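You operate a simulated robot arm through the tools that you are given. There is no shell and no other tool.

You are at the controls of a simulated robot arm. One attempt, no reset.

JOB
Grease the patch beside the bracket with the stick, then swing the bracket to the blue stop.
Fine: grease from the tin, all over the patch; the lid waits on the bench beside the tin and goes back on; stick back in its holder. A coat counts when it lies all over at full strength: go over it till it gets no stronger.

Only the result counts: the job must be done as asked and must still hold three seconds after the hand-in. Knocking over, shifting, dropping, spilling or breaking anything else fails it. A push-on lid holds only when it is set on centred and level and pressed home; a screw cap is set on level and turned clockwise until tight.

ROBOT AND FRAMES
A 6-joint arm with a two-finger gripper, fixed in place. Base frame: the origin is on the floor under the middle of its stand, x ahead of it, y to its left, z up. Readings come in m, rad, newtons and seconds.
It reaches about 1.038 m from its shoulder. Its first joint turns from -2.897 to 2.897 rad. Payload 1.71 kg.
The TCP is the grasp point between the finger pads, 0.02 m short of the fingertips. In the tool frame z runs along the fingers and y along their closing line. The gripper opens to 0.096 m; its body begins 0.113 m behind the TCP.
Orientation is told as [roll, pitch, yaw] about the base's x, y, z axes, in that order, counted from this pose: with the fingers straight down and closing along the base's y, the tool's x points along the base's -x, its y along +y and its z along -z.

CONTROLS
- The arm moves only by the tool apply_moves. Its arguments are lists of equal length, an entry for each row: "linear": the shift along the tool's x, y, z in m, a list of three; "dr": the turn, a rotation vector about the tool's x, y, z in rad, a list of three; "grip": the closure in counts, from 0 (fully open) to 255 (shut). In form: {"linear": [[dx, dy, dz], ...], "dr": [[ax, ay, az], ...], "grip": [grip, ...]}. A call has 1 to 20 rows; each row is the pose to reach, as a shift and turn from the pose commanded when the call began, along the tool's axes at that moment. A row lasts 0.2 s, in which the tool goes at most 0.05 m and 0.15 rad; a call with a longer step from one row to the next is refused whole, and so is a gripper value outside its range. Where a pose cannot be reached the arm comes as near as it can. A force on the tool above 50 N (or 10 N above the force at the start of the call, whichever is more), or a blocked arm, ends the call early, and 0.2 s more pass. Each finger travels about 0.045 m/s and halts on what it meets, pressing with about 33 N; the grip force reading is that of the motor and also rises with nothing between the fingers. The clock runs only during rows and for 0.2 s after the last one: add rows that repeat a pose to give the fingers time. The reply holds the time, the measured pose of the TCP, the force on the tool along the base axes, the opening and the grip force, in the units named above and with some noise, with the torque about the TCP (base axes, N m) and any sound that the robot's microphone picked up.
- Cameras (640 x 400 px; columns grow to the right, rows downward): "scene" is fixed at [0.0498, 0.6492, 1.6338]; the picture's right is [-0.48, -0.88, 0.00], its down [-0.75, 0.41, -0.53] and it looks along [0.46, -0.25, -0.85] (base axes); focal length 358 px, centre (320, 200). "wrist" rides on the gripper at [0.066, 0.014, -0.145] in the tool frame; the picture's right is [-0.21, 0.98, 0.00], its down [-0.88, -0.18, -0.45] and it looks along [-0.44, -0.09, 0.90] (tool axes); focal length 275 px, centre (320, 200). There is no depth. A picture from a camera that has moved, and an enlarged one, comes with that camera's place and axes in the base frame and with its lens.
- grab_frame(camera): a new picture of that camera. It takes no simulated time.
- move_column(by): moves the trunk up (or, below 0, down) by that many m; the arm rides with it, the base frame stays. It gives what a move gives, with no picture.
- inspect(camera, box): a new picture of the part [left, top, right, bottom] of that camera's present view, enlarged. It takes no simulated time.
- close_job(): hands the job in; it is judged then, once.

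Places have to be worked out from the pictures, the camera data and where the tool is seen. Open the gripper and draw the arm clear of the work before you hand the job in, unless the task says otherwise.

The tools are called after "Request:" by a JSON object that holds its "method" and its "body". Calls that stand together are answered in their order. apply_moves: Moves the arm, as the interface text tells. Its arguments: {"type":"object","properties":{"linear":{"type":"array","items":{"type":"array","items":{"type":"number"}}},"dr":{"type":"array","items":{"type":"array","items":{"type":"number"}}},"grip":{"type":"array","items":{"type":"number"}}},"required":["linear","dr","grip"]} The other tools are called the same way: move_column (by) moves the trunk up or down; grab_frame (camera) takes a picture; inspect (camera, box) takes an enlarged picture of a part of a camera's view; close_job () hands the job in.

At the start:

```text
time_s: 0.0
eef_pos: [0.1822, 0.4194, 1.2763]
orientation: [0.003, 0.003, 0.002]
force: [-0.1, -0.6, 0.1]
moment: [0.02, 0.01, 0.02]
width: 0.0957
finger_force: 0.0
trunk travel left (down, up): [-0.2, 0.19]
```

scene: 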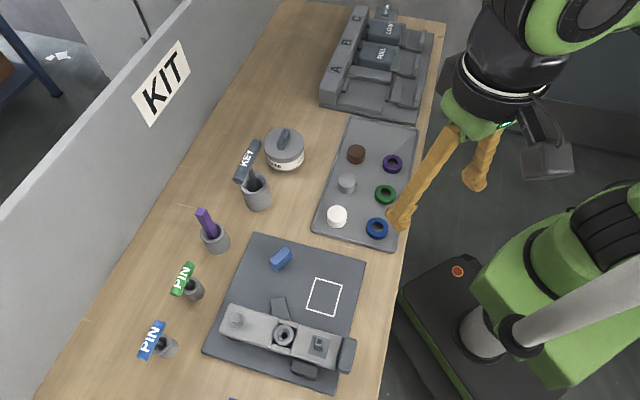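
wrist: 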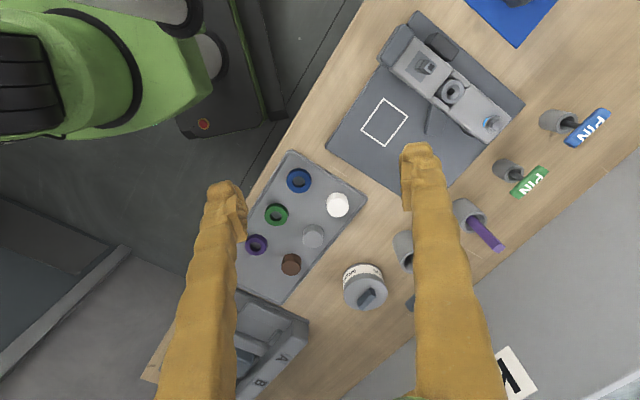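

The scene shows a tin (grey lid with knob), a purple stick in a holder, a base plate with a bracket, a white-outlined patch and a blue stop. I'll look closer at these before moving.

Request:
{"method": "inspect", "body": {"camera": "scene", "box": [190, 220, 390, 400]}}

Request:
{"method": "inspect", "body": {"camera": "scene", "box": [180, 110, 330, 260]}}

Request:
{"method": "inspect", "body": {"camera": "wrist", "box": [320, 0, 620, 200]}}

Request:
{"method": "inspect", "body": {"camera": "wrist", "box": [320, 180, 560, 340]}}

```text
2.22 times, centred on (290, 310) of scene
camera zoom: at [0.0498, 0.6492, 1.6338], right [-0.48, -0.88, 0.0], down [-0.75, 0.41, -0.53], along [0.46, -0.25, -0.85], focal length 795 px, centre (387, -44)
```

zoom: 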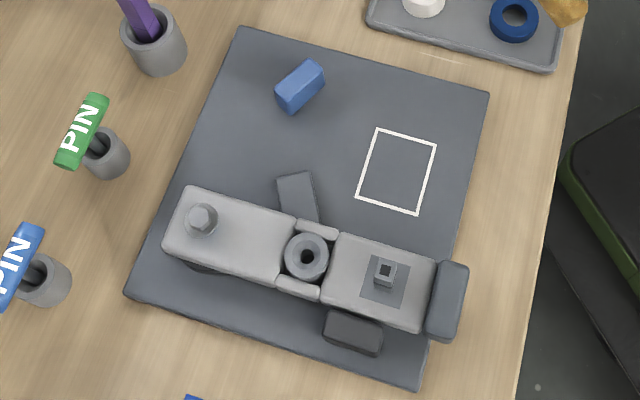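

```text
2.67 times, centred on (255, 185) of scene
camera zoom: at [0.0498, 0.6492, 1.6338], right [-0.48, -0.88, 0.0], down [-0.75, 0.41, -0.53], along [0.46, -0.25, -0.85], focal length 954 px, centre (493, 240)
```

zoom: 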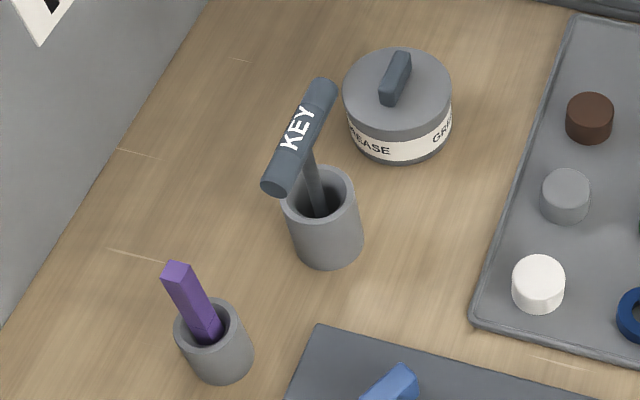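

```text
2.00 times, centred on (470, 100) of wrist
camera zoom: at [0.1171, 0.4331, 1.4227], right [0.2, 0.98, 0.0], down [0.88, -0.18, 0.44], along [0.43, -0.09, -0.9], focal length 551 px, centre (20, 400)
```

zoom: 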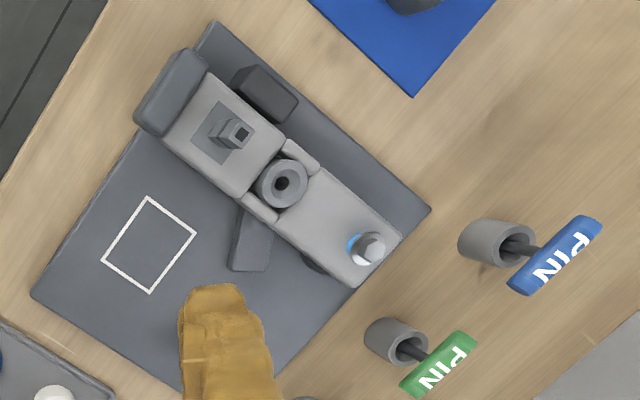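

```text
2.50 times, centred on (440, 260) of wrist
camera zoom: at [0.1171, 0.4331, 1.4227], right [0.2, 0.98, 0.0], down [0.88, -0.18, 0.44], along [0.43, -0.09, -0.9], focal length 688 px, centre (20, 50)
```

zoom: 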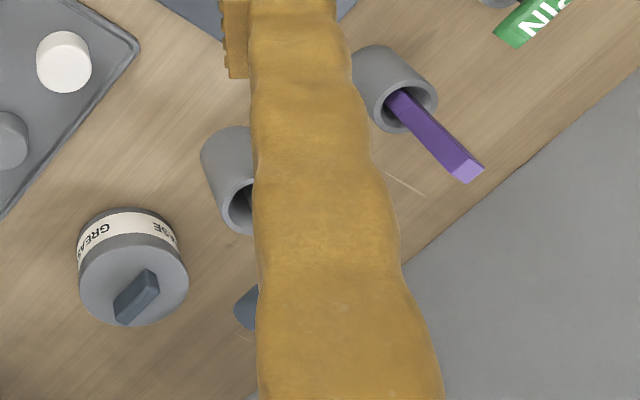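

The plate is about 0.27 m square, turned 45°, with its top near z≈0.877 around (0.265, 0.606). The bracket pivot is near (0.204, 0.644). I'll bring the wrist camera over the plate for a closer view, staying well above everything.

Request:
{"method": "apply_moves", "body": {"linear": [[0.002, 0.0235, 0.015], [0.004, 0.047, 0.03], [0.006, 0.07, 0.045], [0.008, 0.0935, 0.06], [0.01, 0.117, 0.075], [0.012, 0.14, 0.09], [0.014, 0.1635, 0.105], [0.016, 0.187, 0.121]], "dr": [[0, 0, 0], [0, 0, 0], [0, 0, 0], [0, 0, 0], [0, 0, 0], [0, 0, 0], [0, 0, 0], [0, 0, 0]], "grip": [0, 0, 0, 0, 0, 0, 0, 0]}}

Request:
{"method": "grab_frame", "body": {"camera": "wrist"}}

Request:
{"method": "grab_frame", "body": {"camera": "scene"}}

```text
time_s: 1.8
eef_pos: [0.15, 0.6073, 1.1592]
orientation: [0.0, -0.014, -0.001]
force: [-0.1, -0.2, 0.2]
moment: [0.04, 0.01, -0.02]
width: 0.0958
finger_force: 0.1
trunk travel left (down, up): [-0.2, 0.19]
```

```text
taken
camera wrist: at [0.0821, 0.6203, 1.3046], right [0.21, 0.98, 0.0], down [0.87, -0.18, 0.46], along [0.45, -0.09, -0.89], focal length 275 px, centre (320, 200)
```

wrist: 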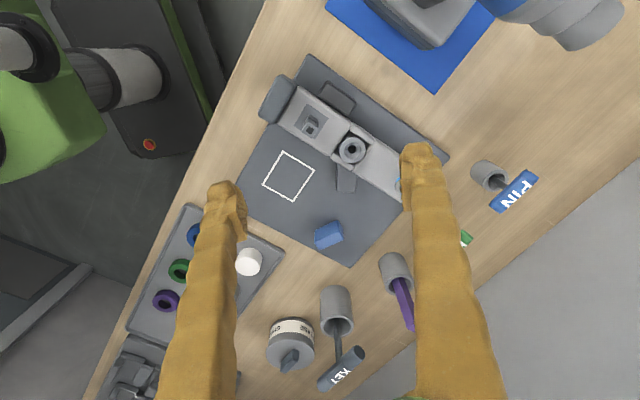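

```text
taken
```

scene: 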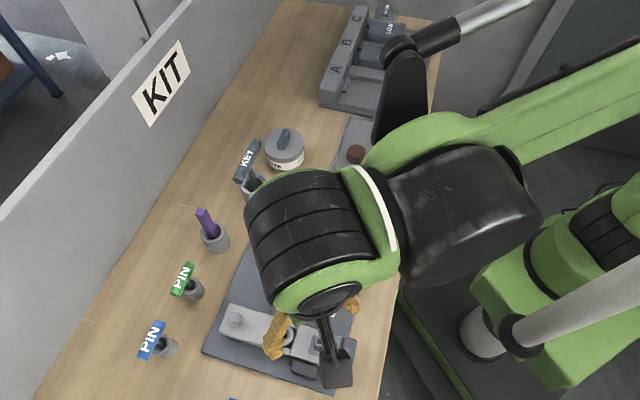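

The reading is about 16 mm off the commanded x; I'll send a null row to see whether that was lag, and look closer at the bracket.

Request:
{"method": "apply_moves", "body": {"linear": [[0, 0, 0], [0, 0, 0]], "dr": [[0, 0, 0], [0, 0, 0]], "grip": [0, 0]}}

Request:
{"method": "inspect", "body": {"camera": "wrist", "box": [230, 50, 460, 270]}}

Request:
{"method": "inspect", "body": {"camera": "wrist", "box": [230, 240, 430, 400]}}

```text
time_s: 2.4
eef_pos: [0.1494, 0.607, 1.1597]
orientation: [0.002, -0.015, 0.001]
force: [0.3, 0.0, -0.3]
moment: [0.01, -0.04, 0.03]
width: 0.096
finger_force: 0.1
trunk travel left (down, up): [-0.2, 0.19]
```

```text
1.82 times, centred on (345, 160) of wrist
camera zoom: at [0.0819, 0.6202, 1.3044], right [0.2, 0.98, 0.0], down [0.87, -0.18, 0.46], along [0.45, -0.09, -0.89], focal length 500 px, centre (274, 273)
```

zoom: 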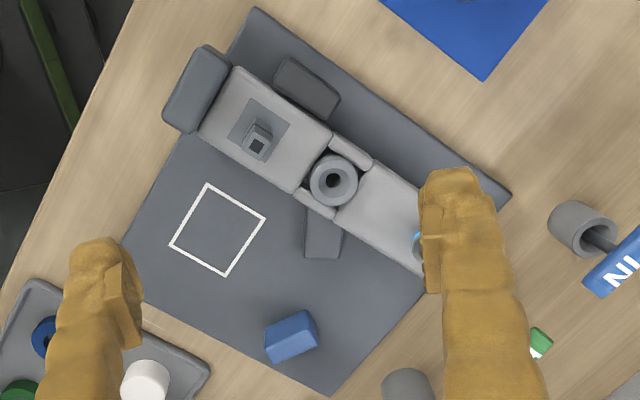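

```text
2.50 times, centred on (330, 320) of wrist
camera zoom: at [0.0819, 0.6202, 1.3044], right [0.2, 0.98, 0.0], down [0.87, -0.18, 0.46], along [0.45, -0.09, -0.89], focal length 688 px, centre (295, -100)
```

zoom: 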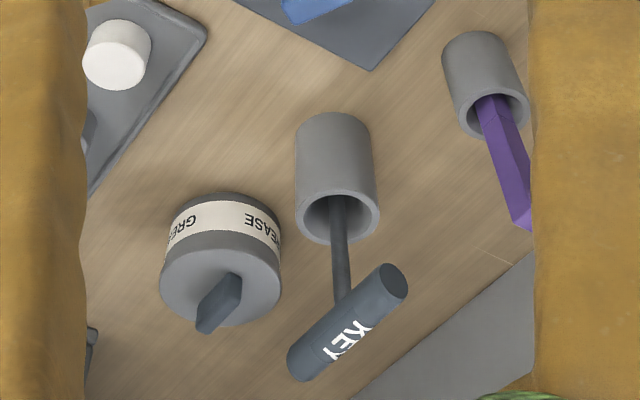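

The offset persists, so that pose may have been at a limit. I'll test a small move in +x and up to see how the arm tracks.

Request:
{"method": "apply_moves", "body": {"linear": [[-0.02, 0, 0], [-0.04, 0, 0], [-0.04, 0, 0], [-0.04, 0, 0]], "dr": [[0, 0, 0], [0, 0, 0], [0, 0, 0], [0, 0, 0]], "grip": [0, 0, 0, 0]}}

```text
time_s: 3.4
eef_pos: [0.1884, 0.6059, 1.1592]
orientation: [0.0, -0.014, 0.002]
force: [0.1, -0.2, -0.2]
moment: [0.01, 0.02, 0.01]
width: 0.0961
finger_force: 0.0
trunk travel left (down, up): [-0.2, 0.19]
```

Relative moves track well now (the reading is what I'll servo on). I'll look again from here.

Request:
{"method": "inspect", "body": {"camera": "wrist", "box": [230, 30, 460, 250]}}

Request:
{"method": "inspect", "body": {"camera": "wrist", "box": [230, 220, 430, 400]}}

```text
1.82 times, centred on (345, 140) of wrist
camera zoom: at [0.1215, 0.619, 1.3037], right [0.2, 0.98, 0.0], down [0.87, -0.18, 0.46], along [0.45, -0.09, -0.89], focal length 500 px, centre (274, 309)
```

zoom: 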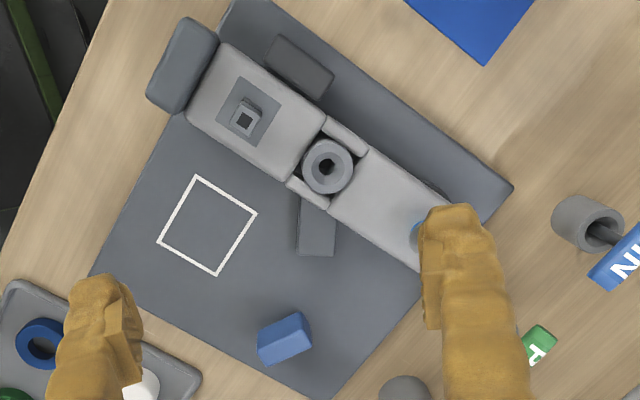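

```text
2.22 times, centred on (330, 310) of wrist
camera zoom: at [0.1215, 0.619, 1.3037], right [0.2, 0.98, 0.0], down [0.87, -0.18, 0.46], along [0.45, -0.09, -0.89], focal length 612 px, centre (298, -44)
```

zoom: 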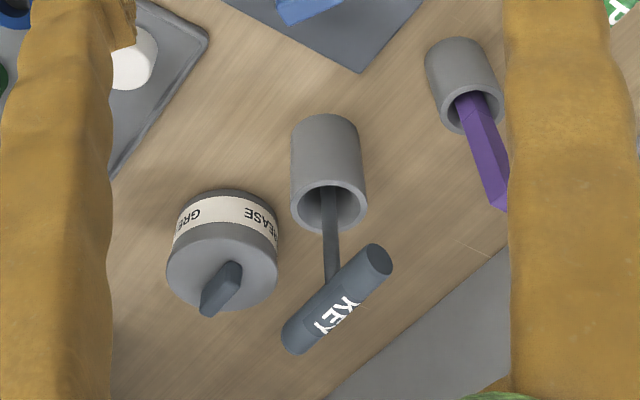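

I'll shift +y so the hex end of the bracket comes into view between the fingers.

Request:
{"method": "apply_moves", "body": {"linear": [[0.01, 0.02, 0.015], [0.02, 0.04, 0.03], [0.03, 0.07, 0.05], [0.03, 0.07, 0.05]], "dr": [[0, 0, 0], [0, 0, 0], [0, 0, 0], [0, 0, 0]], "grip": [0, 0, 0, 0]}}

Request:
{"method": "grab_frame", "body": {"camera": "wrist"}}

Request:
{"method": "inspect", "body": {"camera": "wrist", "box": [200, 20, 440, 240]}}

```text
time_s: 4.4
eef_pos: [0.1568, 0.6792, 1.1087]
orientation: [0.003, -0.014, 0.0]
force: [-0.1, 0.4, 0.2]
moment: [-0.06, -0.02, 0.01]
width: 0.096
finger_force: 0.0
trunk travel left (down, up): [-0.2, 0.19]
```

```text
taken
camera wrist: at [0.09, 0.6933, 1.2535], right [0.21, 0.98, 0.0], down [0.87, -0.18, 0.46], along [0.45, -0.09, -0.89], focal length 275 px, centre (320, 200)
```

wrist: 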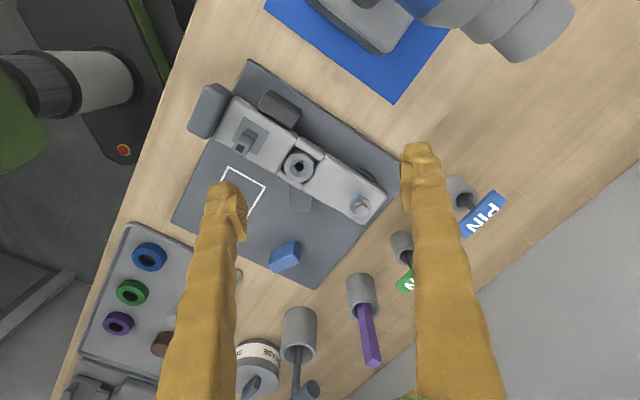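

```text
1.82 times, centred on (320, 130) of wrist
camera zoom: at [0.09, 0.6933, 1.2535], right [0.21, 0.98, 0.0], down [0.87, -0.18, 0.46], along [0.45, -0.09, -0.89], focal length 500 px, centre (320, 327)
```

zoom: 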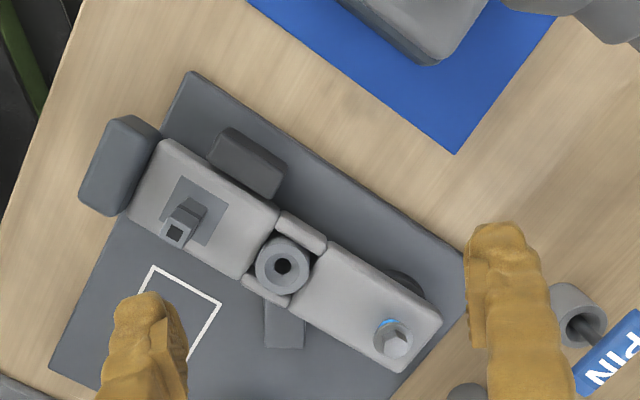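

Request:
{"method": "inspect", "body": {"camera": "wrist", "box": [330, 170, 400, 230]}}

Request:
{"method": "inspect", "body": {"camera": "wrist", "box": [180, 70, 330, 220]}}

Request:
{"method": "inspect", "body": {"camera": "wrist", "box": [220, 220, 420, 400]}}

```text
6.67 times, centred on (365, 200) of wrist
camera zoom: at [0.09, 0.6933, 1.2535], right [0.21, 0.98, 0.0], down [0.87, -0.18, 0.46], along [0.45, -0.09, -0.89], focal length 1835 px, centre (20, 200)
```

zoom: 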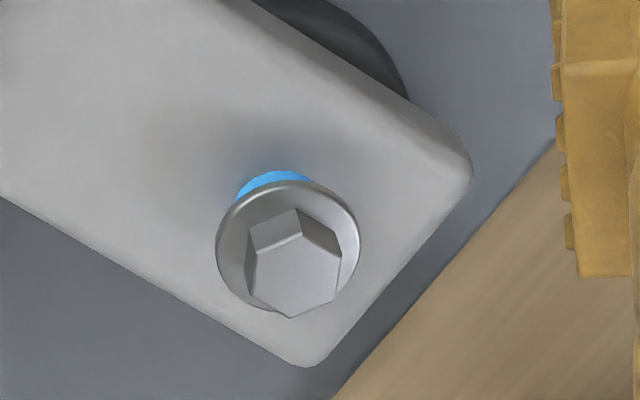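

```text
2.67 times, centred on (255, 145) of wrist
camera zoom: at [0.09, 0.6933, 1.2535], right [0.21, 0.98, 0.0], down [0.87, -0.18, 0.46], along [0.45, -0.09, -0.89], focal length 734 px, centre (493, 347)
```

zoom: 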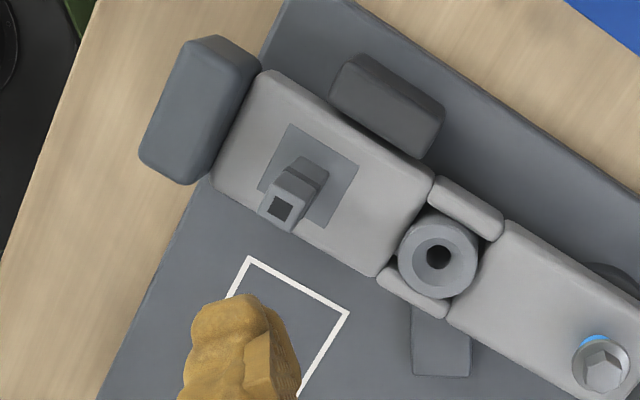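

```text
2.22 times, centred on (320, 310) of wrist
camera zoom: at [0.09, 0.6933, 1.2535], right [0.21, 0.98, 0.0], down [0.87, -0.18, 0.46], along [0.45, -0.09, -0.89], focal length 612 px, centre (320, -44)
```

zoom: 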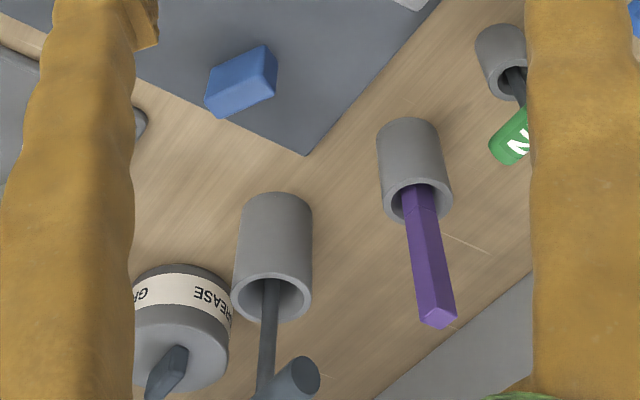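

The bracket carries a bolt, a square post and a handle block; a dark block sits on its back side and the blue stop is across the plate. Now I'll go look at the tin from close range.

Request:
{"method": "apply_moves", "body": {"linear": [[-0.0293, -0.0239, -0.01], [-0.0586, -0.0478, -0.02], [-0.0879, -0.0717, -0.03], [-0.1172, -0.0956, -0.041], [-0.1465, -0.1195, -0.041], [-0.1758, -0.1434, -0.041], [-0.2051, -0.1673, -0.041], [-0.2344, -0.1912, -0.041], [-0.2637, -0.2151, -0.041], [-0.293, -0.239, -0.041], [-0.293, -0.239, -0.041]], "dr": [[0, 0, 0], [0, 0, 0], [0, 0, 0], [0, 0, 0], [0, 0, 0], [0, 0, 0], [0, 0, 0], [0, 0, 0], [0, 0, 0], [0, 0, 0], [0, 0, 0]], "grip": [0, 0, 0, 0, 0, 0, 0, 0, 0, 0, 0]}}

Request:
{"method": "grab_frame", "body": {"camera": "wrist"}}

Request:
{"method": "grab_frame", "body": {"camera": "scene"}}

```text
time_s: 6.8
eef_pos: [0.4524, 0.4379, 1.1539]
orientation: [0.001, -0.011, 0.002]
force: [0.1, 1.1, -0.3]
moment: [0.0, -0.02, -0.02]
width: 0.0962
finger_force: 0.0
trunk travel left (down, up): [-0.2, 0.19]
```

```text
taken
camera wrist: at [0.3859, 0.4511, 1.2993], right [0.2, 0.98, 0.0], down [0.87, -0.18, 0.46], along [0.45, -0.09, -0.89], focal length 275 px, centre (320, 200)
```

wrist: 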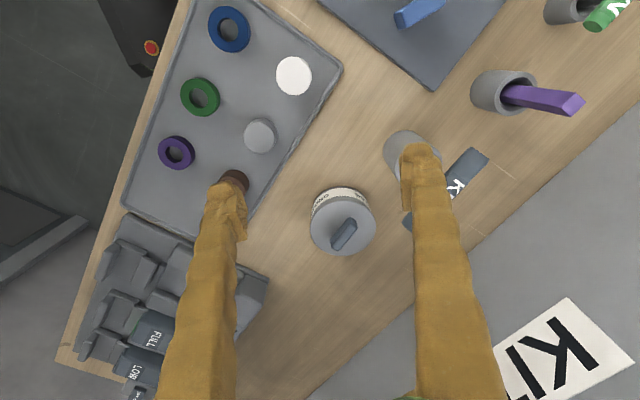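

```text
taken
```

scene: 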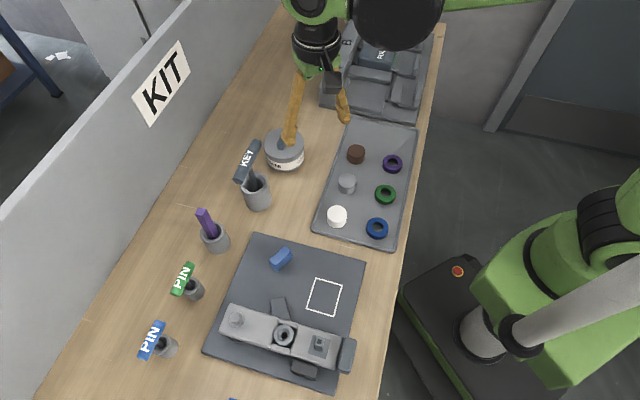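

Request:
{"method": "inspect", "body": {"camera": "wrist", "box": [280, 160, 410, 280]}}

Request:
{"method": "inspect", "body": {"camera": "scene", "box": [230, 110, 330, 190]}}

```text
3.33 times, centred on (345, 220) of wrist
camera zoom: at [0.3859, 0.4511, 1.2993], right [0.2, 0.98, 0.0], down [0.87, -0.18, 0.46], along [0.45, -0.09, -0.89], focal length 918 px, centre (237, 133)
```

zoom: 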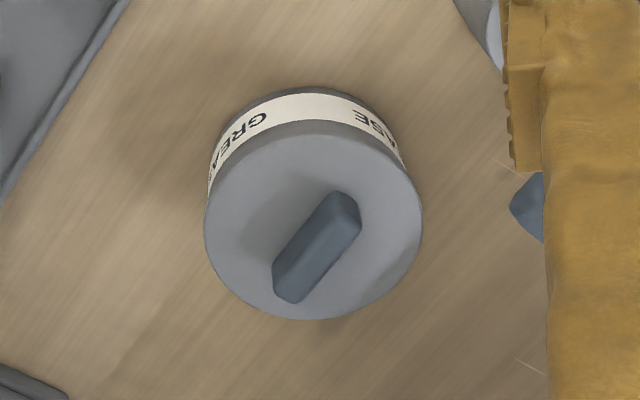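

```text
5.00 times, centred on (280, 150) of scene
camera zoom: at [0.0498, 0.6492, 1.6338], right [-0.48, -0.88, 0.0], down [-0.75, 0.41, -0.53], along [0.46, -0.25, -0.85], focal length 1789 px, centre (520, 450)
```

zoom: 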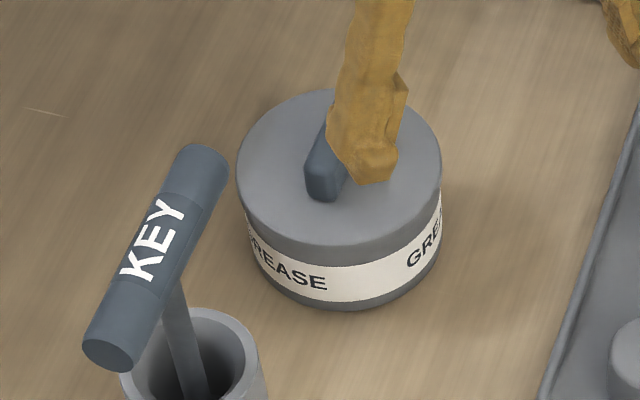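

The tin is at about (0.633, 0.438), lid top near z≈0.914, radius ≈0.054, with its bar knob lying along the (0.7,-0.7) direction. I'll go above it and yaw the tool 45° so the fingers close across the bar.

Request:
{"method": "apply_moves", "body": {"linear": [[-0.02, 0, 0], [-0.04, 0, 0], [-0.06, 0, 0], [-0.08, 0, 0.01], [-0.1, 0, 0.02], [-0.12, 0, 0.03], [-0.14, 0, 0.045], [-0.16, 0, 0.06], [-0.18, 0, 0.08], [-0.18, 0, 0.08]], "dr": [[0, 0, 0.09], [0, 0, 0.18], [0, 0, 0.27], [0, 0, 0.36], [0, 0, 0.45], [0, 0, 0.54], [0, 0, 0.63], [0, 0.0, 0.72], [0.004, 0.0104, 0.785], [0.004, 0.0104, 0.785]], "grip": [0, 0, 0, 0, 0, 0, 0, 0, 0, 0]}}

Request:
{"method": "grab_frame", "body": {"camera": "wrist"}}

Request:
{"method": "inspect", "body": {"camera": "scene", "box": [220, 70, 360, 190]}}

```text
time_s: 9.0
eef_pos: [0.634, 0.439, 1.0752]
orientation: [0.001, 0.002, -0.785]
force: [0.2, 0.4, 0.5]
moment: [0.01, 0.04, 0.0]
width: 0.0962
finger_force: 0.1
trunk travel left (down, up): [-0.2, 0.19]
```

```text
taken
camera wrist: at [0.5973, 0.4953, 1.2206], right [0.84, 0.55, 0.0], down [0.49, -0.75, 0.44], along [0.24, -0.37, -0.9], focal length 275 px, centre (320, 200)
```

wrist: 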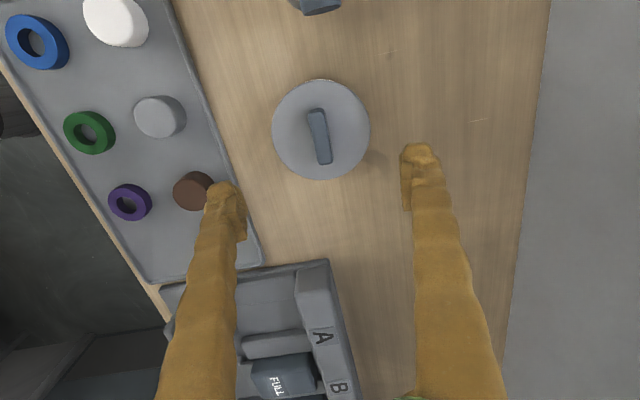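

```text
3.33 times, centred on (290, 130) of scene
camera zoom: at [0.0498, 0.6492, 1.6338], right [-0.48, -0.88, 0.0], down [-0.75, 0.41, -0.53], along [0.46, -0.25, -0.85], focal length 1193 px, centre (420, 433)
```

zoom: 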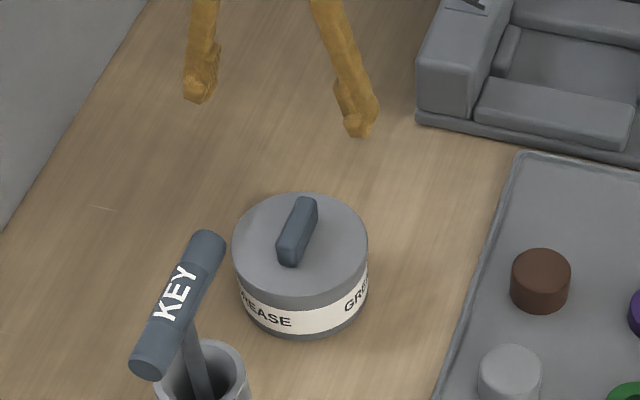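

The tool axis projected to knob height lands at about pixel (320,136), right on the knob. Let me zoom to verify alignment before going down.

Request:
{"method": "inspect", "body": {"camera": "wrist", "box": [260, 70, 380, 190]}}

```text
3.33 times, centred on (320, 130) of wrist
camera zoom: at [0.5973, 0.4953, 1.2206], right [0.84, 0.55, 0.0], down [0.49, -0.75, 0.44], along [0.24, -0.37, -0.9], focal length 918 px, centre (320, 433)
```

zoom: 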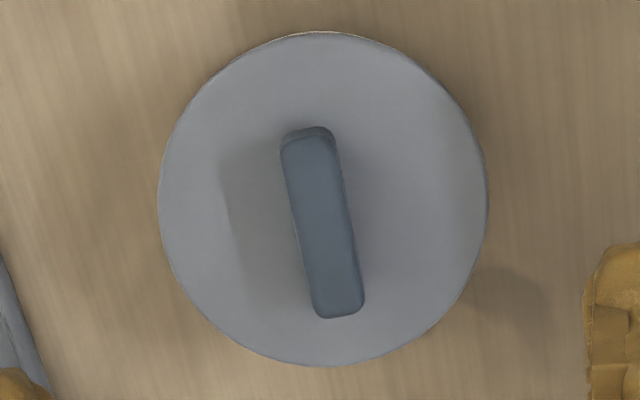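

Knob is centred but turned about 3.5° more than the fingers; I'll correct the yaw and lower to TCP z≈0.945.

Request:
{"method": "apply_moves", "body": {"linear": [[0, 0, 0.02], [0, 0, 0.04], [0, 0, 0.06], [0, 0, 0.08], [0, 0, 0.1], [0, 0, 0.115], [0, 0, 0.125], [0, 0, 0.13], [0, 0, 0.13]], "dr": [[0, 0, 0.02], [0, 0, 0.04], [0, 0, 0.061], [0, 0, 0.061], [0, 0, 0.061], [0, 0, 0.061], [0, 0, 0.061], [0, 0, 0.061], [0, 0, 0.061]], "grip": [0, 0, 0, 0, 0, 0, 0, 0, 0]}}

Request:
{"method": "grab_frame", "body": {"camera": "wrist"}}

Request:
{"method": "inspect", "body": {"camera": "scene", "box": [230, 90, 350, 190]}}

```text
time_s: 11.0
eef_pos: [0.6354, 0.4396, 0.945]
orientation: [0.004, 0.0, -0.845]
force: [-0.2, 0.5, -0.1]
moment: [0.02, 0.01, -0.05]
width: 0.096
finger_force: 0.1
trunk travel left (down, up): [-0.2, 0.19]
```

```text
taken
camera wrist: at [0.6009, 0.4968, 1.0906], right [0.87, 0.5, 0.0], down [0.44, -0.78, 0.44], along [0.22, -0.38, -0.9], focal length 275 px, centre (320, 200)
```

wrist: 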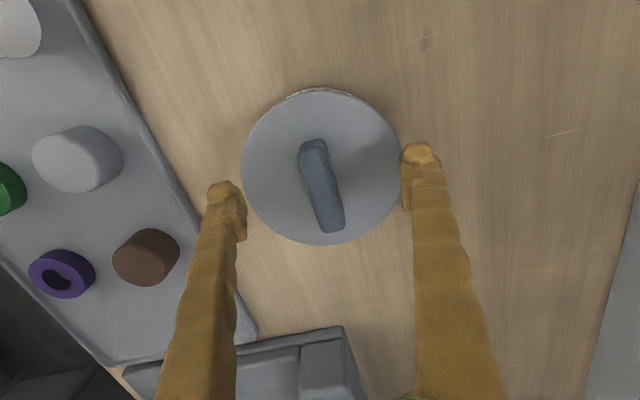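

```text
4.00 times, centred on (290, 140) of scene
camera zoom: at [0.0498, 0.6492, 1.6338], right [-0.48, -0.88, 0.0], down [-0.75, 0.41, -0.53], along [0.46, -0.25, -0.85], focal length 1432 px, centre (440, 440)
```

zoom: 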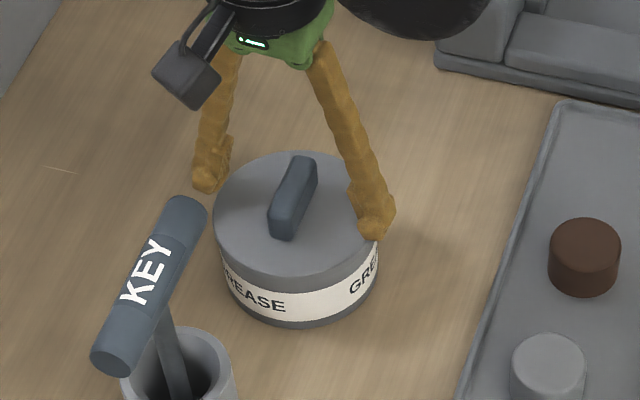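

Fingers straddle the knob with clearance. I'll lower 5 mm more and close gently on the bar.

Request:
{"method": "apply_moves", "body": {"linear": [[0, 0, 0.003], [0, 0, 0.006], [0, 0, 0.006], [0, 0, 0.006], [0, 0, 0.006], [0, 0, 0.006], [0, 0, 0.006], [0, 0, 0.006], [0, 0, 0.006], [0, 0, 0.006], [0, 0, 0.006]], "dr": [[0, 0, 0], [0, 0, 0], [0, 0, 0], [0, 0, 0], [0, 0, 0], [0, 0, 0], [0, 0, 0], [0, 0, 0], [0, 0, 0], [0, 0, 0], [0, 0, 0]], "grip": [0, 0, 130, 160, 180, 200, 220, 240, 255, 255, 255]}}

Request:
{"method": "grab_frame", "body": {"camera": "wrist"}}

Request:
{"method": "inspect", "body": {"camera": "scene", "box": [230, 90, 350, 190]}}

```text
time_s: 13.0
eef_pos: [0.6184, 0.4384, 0.9504]
orientation: [0.016, -0.01, -0.845]
force: [-0.1, -0.6, 0.0]
moment: [0.07, -0.11, -0.01]
width: 0.0158
finger_force: 25.2
trunk travel left (down, up): [-0.2, 0.19]
heard: snap
stopped in row 9: the force on the tool passed its limit at 53 N (the readings are from after the stop); the commanded pose is now the measured one
```

```text
taken
camera wrist: at [0.5816, 0.4962, 1.0956], right [0.87, 0.5, 0.02], down [0.44, -0.78, 0.45], along [0.24, -0.38, -0.89], focal length 275 px, centre (320, 200)
```

wrist: 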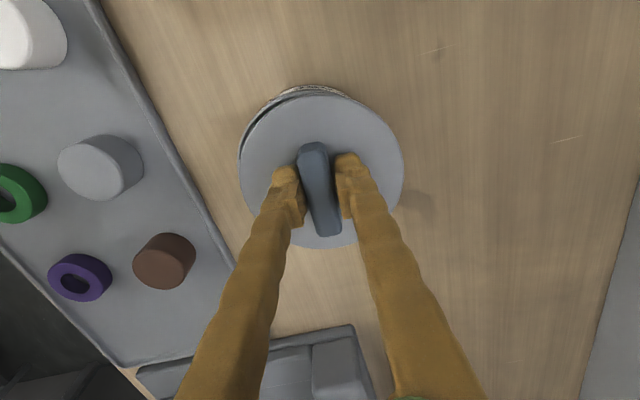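

```text
4.00 times, centred on (290, 140) of scene
camera zoom: at [0.0498, 0.6492, 1.6338], right [-0.48, -0.88, 0.0], down [-0.75, 0.41, -0.53], along [0.46, -0.25, -0.85], focal length 1432 px, centre (440, 440)
```

zoom: 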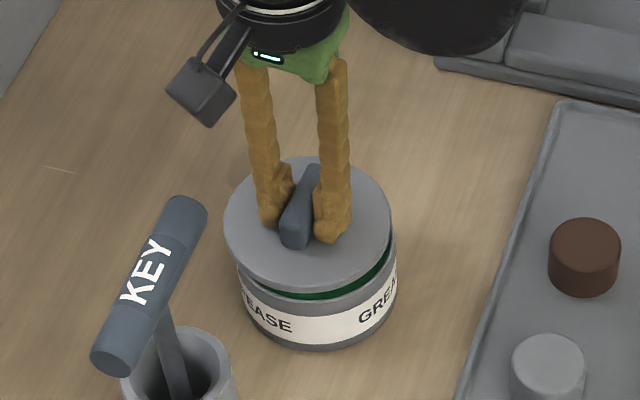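

A snap was heard: the fingertips swing lower as they close, pressed on the lid, and the lid came off (push-on lid) with the knob now gripped (0.0158 m); the tin seems to have been dragged ~17 mm toward −x, which I'll correct later. I lift the lid straight up slowly.

Request:
{"method": "apply_moves", "body": {"linear": [[0, 0, -0.005], [0, 0, -0.012], [0, 0, -0.022], [0, 0, -0.035], [0, 0, -0.05], [0, 0, -0.065], [0, 0, -0.08], [0, 0, -0.08]], "dr": [[0, 0, 0], [0, 0, 0], [0, 0, 0], [0, 0, 0], [0, 0, 0], [0, 0, 0], [0, 0, 0], [0, 0, 0]], "grip": [255, 255, 255, 255, 255, 255, 255, 255]}}

Request:
{"method": "grab_frame", "body": {"camera": "scene"}}

Request:
{"method": "inspect", "body": {"camera": "scene", "box": [220, 80, 360, 190]}}

Request:
{"method": "grab_frame", "body": {"camera": "wrist"}}

```text
time_s: 14.8
eef_pos: [0.6208, 0.4397, 1.0286]
orientation: [0.016, -0.011, -0.845]
force: [0.3, 0.5, -0.3]
moment: [0.01, 0.01, -0.03]
width: 0.0155
finger_force: 32.9
trunk travel left (down, up): [-0.2, 0.19]
```

```text
taken
```

scene: 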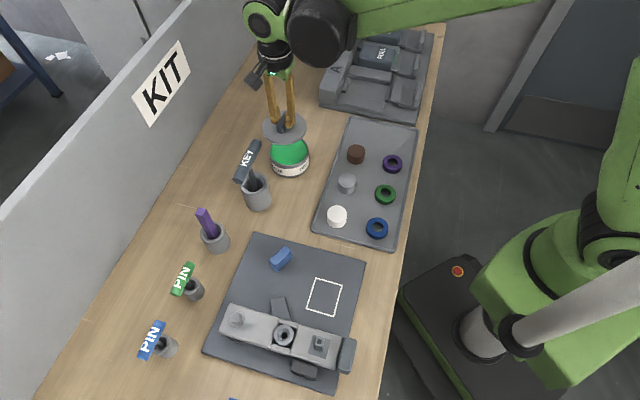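

```text
3.64 times, centred on (290, 135) of scene
camera zoom: at [0.0498, 0.6492, 1.6338], right [-0.48, -0.88, 0.0], down [-0.75, 0.41, -0.53], along [0.46, -0.25, -0.85], focal length 1301 px, centre (429, 436)
```

zoom: 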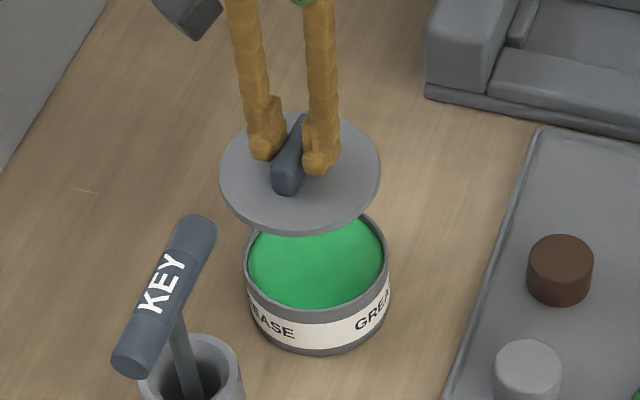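

```text
taken
camera wrist: at [0.5844, 0.4966, 1.1741], right [0.87, 0.5, 0.02], down [0.44, -0.78, 0.45], along [0.24, -0.38, -0.89], focal length 275 px, centre (320, 200)
```

wrist: 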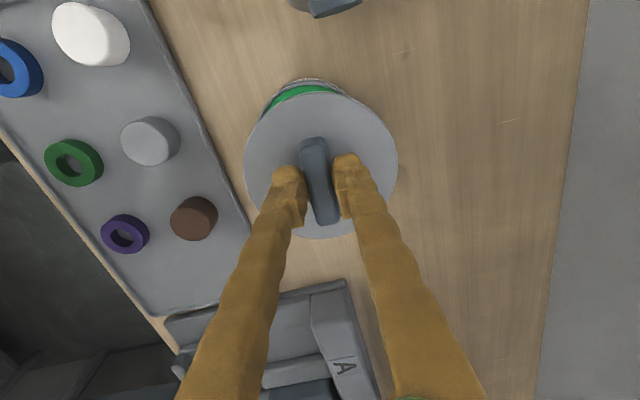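

The lid is off and held; green grease shows in the tin. I'll carry the lid to the clear bench spot beyond the tin near (0.746, 0.357), levelling the tool on the way.

Request:
{"method": "apply_moves", "body": {"linear": [[-0.015, 0.004, 0], [-0.03, 0.008, 0], [-0.045, 0.012, 0], [-0.06, 0.016, 0], [-0.075, 0.02, 0], [-0.09, 0.024, 0], [-0.105, 0.028, 0], [-0.12, 0.032, 0], [-0.135, 0.036, 0], [-0.145, 0.0387, 0], [-0.145, 0.0387, 0]], "dr": [[0.002, 0, 0], [0.004, -0.001, 0], [0.006, -0.001, 0], [0.008, -0.002, 0], [0.01, -0.002, 0], [0.012, -0.003, 0], [0.014, -0.003, 0], [0.016, -0.004, 0], [0.018, -0.004, 0], [0.019, -0.005, 0], [0.019, -0.005, 0]], "grip": [255, 255, 255, 255, 255, 255, 255, 255, 255, 255, 255]}}

Request:
{"method": "grab_frame", "body": {"camera": "scene"}}

Request:
{"method": "grab_frame", "body": {"camera": "wrist"}}

```text
time_s: 17.2
eef_pos: [0.7452, 0.3559, 1.0309]
orientation: [-0.003, -0.015, -0.843]
force: [0.2, -0.6, -0.8]
moment: [0.02, 0.03, 0.02]
width: 0.0156
finger_force: 32.6
trunk travel left (down, up): [-0.2, 0.19]
```

```text
taken
```

scene: 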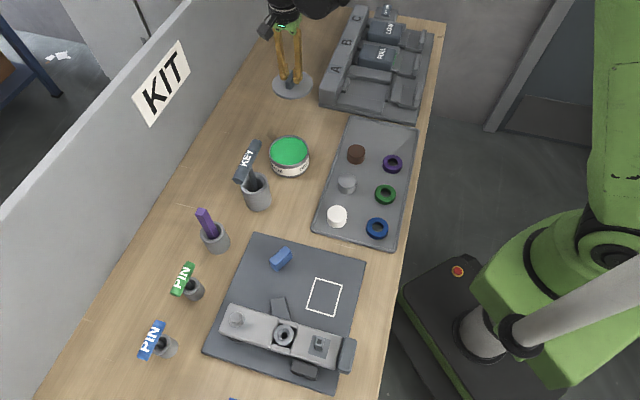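

```text
taken
camera wrist: at [0.7111, 0.4161, 1.176], right [0.87, 0.5, 0.0], down [0.44, -0.77, 0.46], along [0.23, -0.4, -0.89], focal length 275 px, centre (320, 200)
```

wrist: 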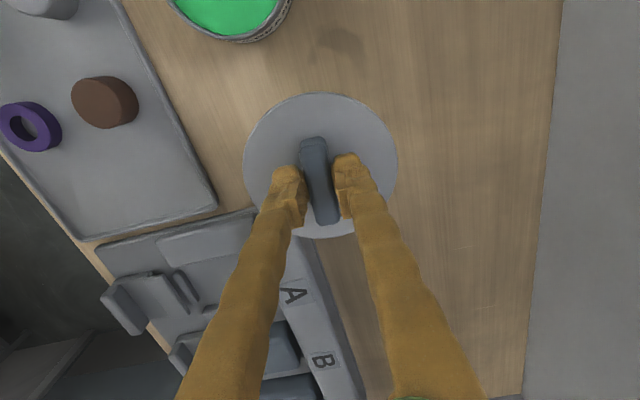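

I notice a dark spot on the bench by the tin; let me inspect it and the tin.

Request:
{"method": "inspect", "body": {"camera": "wrist", "box": [150, 0, 400, 130]}}

Request:
{"method": "inspect", "body": {"camera": "scene", "box": [230, 60, 350, 190]}}

```text
2.56 times, centred on (275, 65) of wrist
camera zoom: at [0.7111, 0.4161, 1.176], right [0.87, 0.5, 0.0], down [0.44, -0.77, 0.46], along [0.23, -0.4, -0.89], focal length 705 px, centre (435, 546)
```

zoom: 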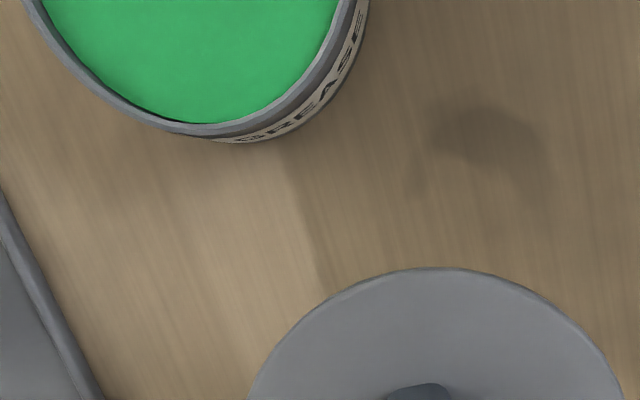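

```text
3.08 times, centred on (290, 125) of scene
camera zoom: at [0.0498, 0.6492, 1.6338], right [-0.48, -0.88, 0.0], down [-0.75, 0.41, -0.53], along [0.46, -0.25, -0.85], focal length 1101 px, centre (412, 431)
```

zoom: 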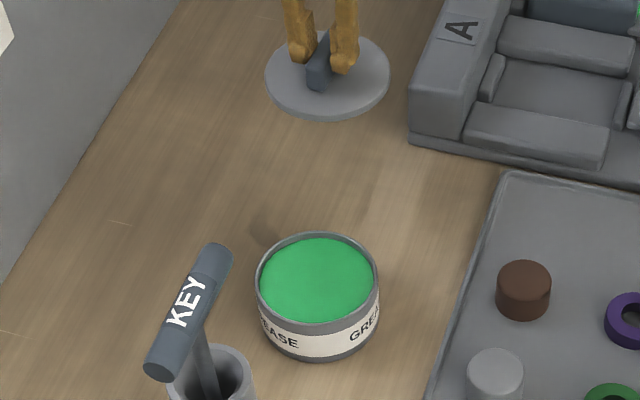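

That's just a soft shadow. Lid is over clear bench; I'll level the tool and lower it, first to TCP z≈0.935.

Request:
{"method": "apply_moves", "body": {"linear": [[0, 0, 0.02], [0, 0, 0.04], [0, 0, 0.06], [0, 0, 0.08], [0, 0, 0.096], [0, 0, 0.096]], "dr": [[-0.001, 0.005, 0], [-0.002, 0.01, 0], [-0.003, 0.015, 0], [-0.003, 0.015, 0], [-0.003, 0.015, 0], [-0.003, 0.015, 0]], "grip": [255, 255, 255, 255, 255, 255]}}

Request:
{"method": "inspect", "body": {"camera": "scene", "box": [230, 50, 350, 190]}}

Request:
{"method": "grab_frame", "body": {"camera": "wrist"}}

```text
time_s: 18.6
eef_pos: [0.7436, 0.355, 0.9341]
orientation: [-0.002, 0.0, -0.845]
force: [0.6, 0.2, -0.2]
moment: [-0.02, 0.02, -0.02]
width: 0.0156
finger_force: 33.3
trunk travel left (down, up): [-0.2, 0.19]
```

```text
2.86 times, centred on (290, 120) of scene
camera zoom: at [0.0498, 0.6492, 1.6338], right [-0.48, -0.88, 0.0], down [-0.75, 0.41, -0.53], along [0.46, -0.25, -0.85], focal length 1022 px, centre (406, 429)
```

zoom: 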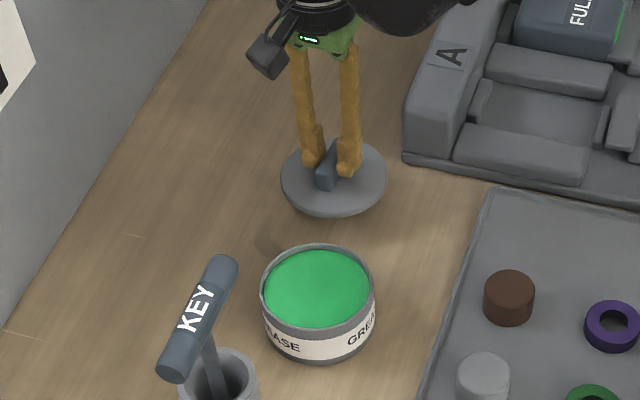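

```text
taken
camera wrist: at [0.7108, 0.4136, 1.0802], right [0.87, 0.5, 0.0], down [0.44, -0.78, 0.44], along [0.22, -0.39, -0.9], focal length 275 px, centre (320, 200)
```

wrist: 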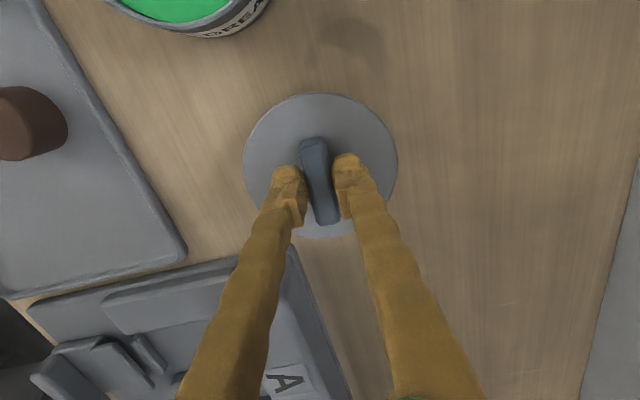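

From the image the lid top is ~0.036 m below the TCP, so there's ~15 mm to go. I'll lower slowly.

Request:
{"method": "apply_moves", "body": {"linear": [[0, 0, 0.004], [0, 0, 0.008], [0, 0, 0.01], [0, 0, 0.01]], "dr": [[0, 0, 0], [0, 0, 0], [0, 0, 0], [0, 0, 0]], "grip": [255, 255, 255, 255]}}

Request:
{"method": "inspect", "body": {"camera": "scene", "box": [255, 60, 335, 120]}}

```text
time_s: 19.6
eef_pos: [0.7448, 0.3543, 0.9244]
orientation: [-0.003, 0.0, -0.845]
force: [-0.1, -0.5, -0.4]
moment: [0.0, -0.01, 0.04]
width: 0.0154
finger_force: 32.8
trunk travel left (down, up): [-0.2, 0.19]
```

```text
6.67 times, centred on (295, 90) of scene
camera zoom: at [0.0498, 0.6492, 1.6338], right [-0.48, -0.88, 0.0], down [-0.75, 0.41, -0.53], along [0.46, -0.25, -0.85], focal length 2386 px, centre (487, 933)
```

zoom: 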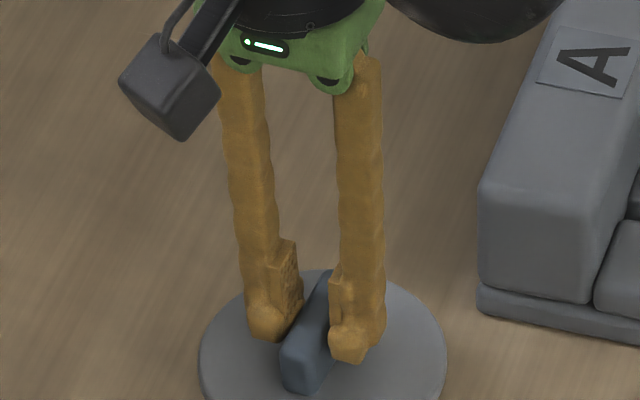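

Request:
{"method": "apply_moves", "body": {"linear": [[0, 0, 0.002], [0, 0, 0.004], [0, 0, 0.006], [0, 0, 0.006]], "dr": [[0, 0, 0], [0, 0, 0], [0, 0, 0], [0, 0, 0]], "grip": [255, 255, 255, 255]}}

Request:
{"method": "inspect", "body": {"camera": "scene", "box": [255, 70, 335, 130]}}

```text
time_s: 20.6
eef_pos: [0.7439, 0.3542, 0.9182]
orientation: [-0.002, 0.001, -0.844]
force: [0.6, 0.1, -0.4]
moment: [0.0, 0.0, -0.02]
width: 0.0155
finger_force: 32.8
trunk travel left (down, up): [-0.2, 0.19]
```

```text
6.67 times, centred on (295, 100) of scene
camera zoom: at [0.0498, 0.6492, 1.6338], right [-0.48, -0.88, 0.0], down [-0.75, 0.41, -0.53], along [0.46, -0.25, -0.85], focal length 2386 px, centre (487, 867)
```

zoom: 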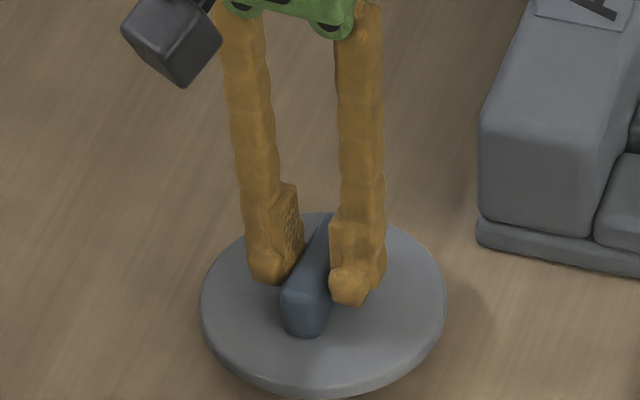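

Request:
{"method": "apply_moves", "body": {"linear": [[0, 0, 0.0015], [0, 0, 0.003], [0, 0, 0.0045], [0, 0, 0.006], [0, 0, 0.006]], "dr": [[0, 0, 0], [0, 0, 0], [0, 0, 0], [0, 0, 0], [0, 0, 0]], "grip": [255, 255, 255, 255, 255]}}

Request:
{"method": "inspect", "body": {"camera": "scene", "box": [255, 70, 335, 130]}}

```text
time_s: 21.8
eef_pos: [0.744, 0.3546, 0.9122]
orientation: [-0.002, -0.002, -0.844]
force: [-1.0, 0.4, -0.5]
moment: [-0.01, -0.01, 0.02]
width: 0.0154
finger_force: 33.0
trunk travel left (down, up): [-0.2, 0.19]
```

```text
6.67 times, centred on (295, 100) of scene
camera zoom: at [0.0498, 0.6492, 1.6338], right [-0.48, -0.88, 0.0], down [-0.75, 0.41, -0.53], along [0.46, -0.25, -0.85], focal length 2386 px, centre (487, 867)
```

zoom: 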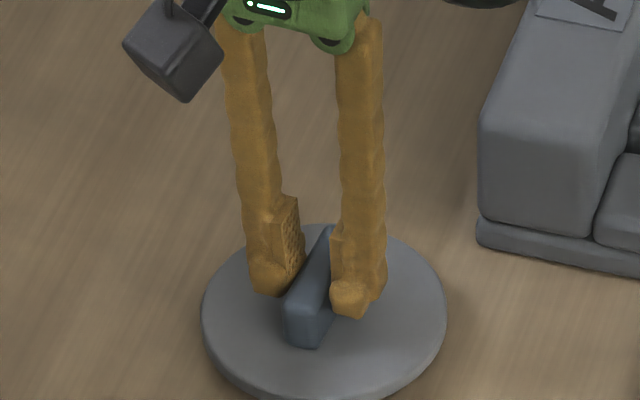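

Request:
{"method": "apply_moves", "body": {"linear": [[0, 0, 0.001], [0, 0, 0.002], [0, 0, 0.003], [0, 0, 0.004], [0, 0, 0.004]], "dr": [[0, 0, 0], [0, 0, 0], [0, 0, 0], [0, 0, 0], [0, 0, 0]], "grip": [255, 255, 255, 255, 255]}}

Request:
{"method": "inspect", "body": {"camera": "scene", "box": [255, 70, 335, 130]}}

```text
time_s: 23.0
eef_pos: [0.7471, 0.3544, 0.9094]
orientation: [-0.003, 0.001, -0.845]
force: [0.3, 0.1, -0.7]
moment: [-0.01, 0.02, -0.04]
width: 0.0156
finger_force: 33.0
trunk travel left (down, up): [-0.2, 0.19]
```

```text
6.67 times, centred on (295, 100) of scene
camera zoom: at [0.0498, 0.6492, 1.6338], right [-0.48, -0.88, 0.0], down [-0.75, 0.41, -0.53], along [0.46, -0.25, -0.85], focal length 2386 px, centre (487, 867)
```

zoom: 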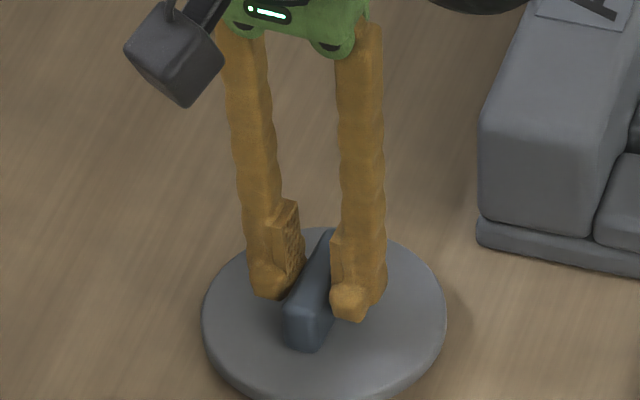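

Request:
{"method": "apply_moves", "body": {"linear": [[0, 0, 0.001], [0, 0, 0.002], [0, 0, 0.003], [0, 0, 0.003]], "dr": [[0, 0, 0], [0, 0, 0], [0, 0, 0], [0, 0, 0]], "grip": [255, 255, 255, 255]}}

Request:
{"method": "inspect", "body": {"camera": "wrist", "box": [220, 70, 420, 250]}}

Request:
{"method": "inspect", "body": {"camera": "scene", "box": [255, 80, 335, 140]}}

```text
time_s: 24.0
eef_pos: [0.7447, 0.3547, 0.905]
orientation: [-0.002, 0.0, -0.844]
force: [0.2, -1.1, -1.0]
moment: [0.03, 0.0, 0.02]
width: 0.0153
finger_force: 32.8
trunk travel left (down, up): [-0.2, 0.19]
```

```text
2.22 times, centred on (320, 160) of wrist
camera zoom: at [0.7123, 0.4131, 1.0515], right [0.87, 0.5, 0.0], down [0.44, -0.78, 0.44], along [0.22, -0.39, -0.9], focal length 612 px, centre (320, 289)
```

zoom: 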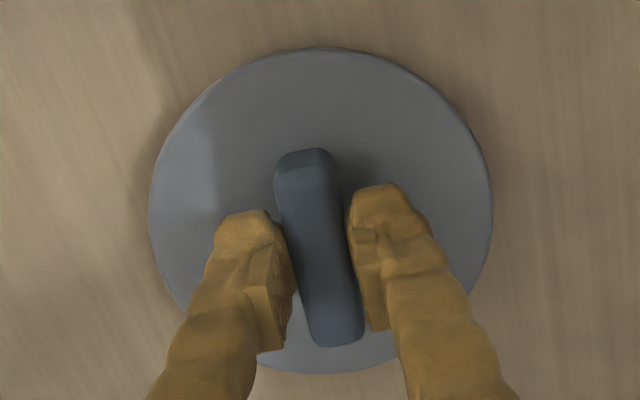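

```text
6.67 times, centred on (295, 110) of scene
camera zoom: at [0.0498, 0.6492, 1.6338], right [-0.48, -0.88, 0.0], down [-0.75, 0.41, -0.53], along [0.46, -0.25, -0.85], focal length 2386 px, centre (487, 800)
```

zoom: 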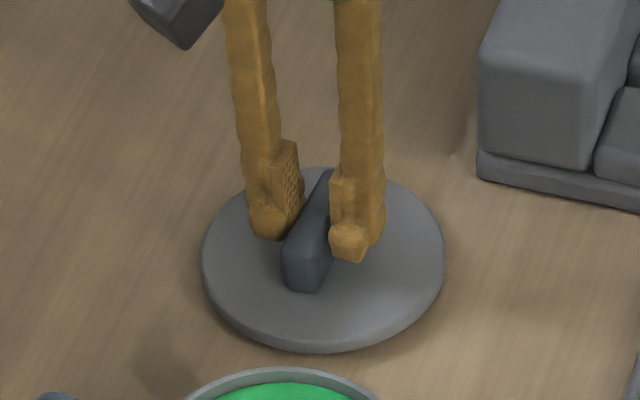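

Request:
{"method": "apply_moves", "body": {"linear": [[0, 0, 0.001], [0, 0, 0.002], [0, 0, 0.002]], "dr": [[0, 0, 0], [0, 0, 0], [0, 0, 0]], "grip": [255, 255, 255]}}

```text
time_s: 24.8
eef_pos: [0.7461, 0.3539, 0.9048]
orientation: [-0.002, 0.001, -0.846]
force: [0.6, 0.7, -0.1]
moment: [0.01, 0.02, 0.01]
width: 0.0156
finger_force: 33.2
trunk travel left (down, up): [-0.2, 0.19]
```

Request:
{"method": "apply_moves", "body": {"linear": [[0, 0, 0.001], [0, 0, 0.002], [0, 0, 0.002]], "dr": [[0, 0, 0], [0, 0, 0], [0, 0, 0]], "grip": [255, 255, 255]}}

Request:
{"method": "inspect", "body": {"camera": "scene", "box": [255, 80, 335, 140]}}

```text
time_s: 25.6
eef_pos: [0.7461, 0.3544, 0.9024]
orientation: [-0.001, 0.001, -0.846]
force: [-0.7, -0.9, -0.2]
moment: [-0.03, -0.02, -0.02]
width: 0.0159
finger_force: 33.2
trunk travel left (down, up): [-0.2, 0.19]
```

```text
6.67 times, centred on (295, 110) of scene
camera zoom: at [0.0498, 0.6492, 1.6338], right [-0.48, -0.88, 0.0], down [-0.75, 0.41, -0.53], along [0.46, -0.25, -0.85], focal length 2386 px, centre (487, 800)
```

zoom: 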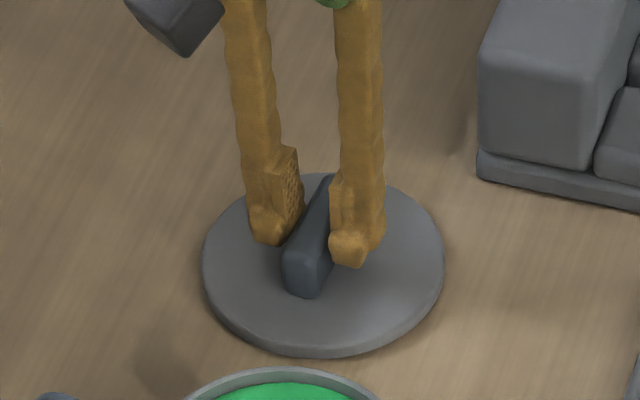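

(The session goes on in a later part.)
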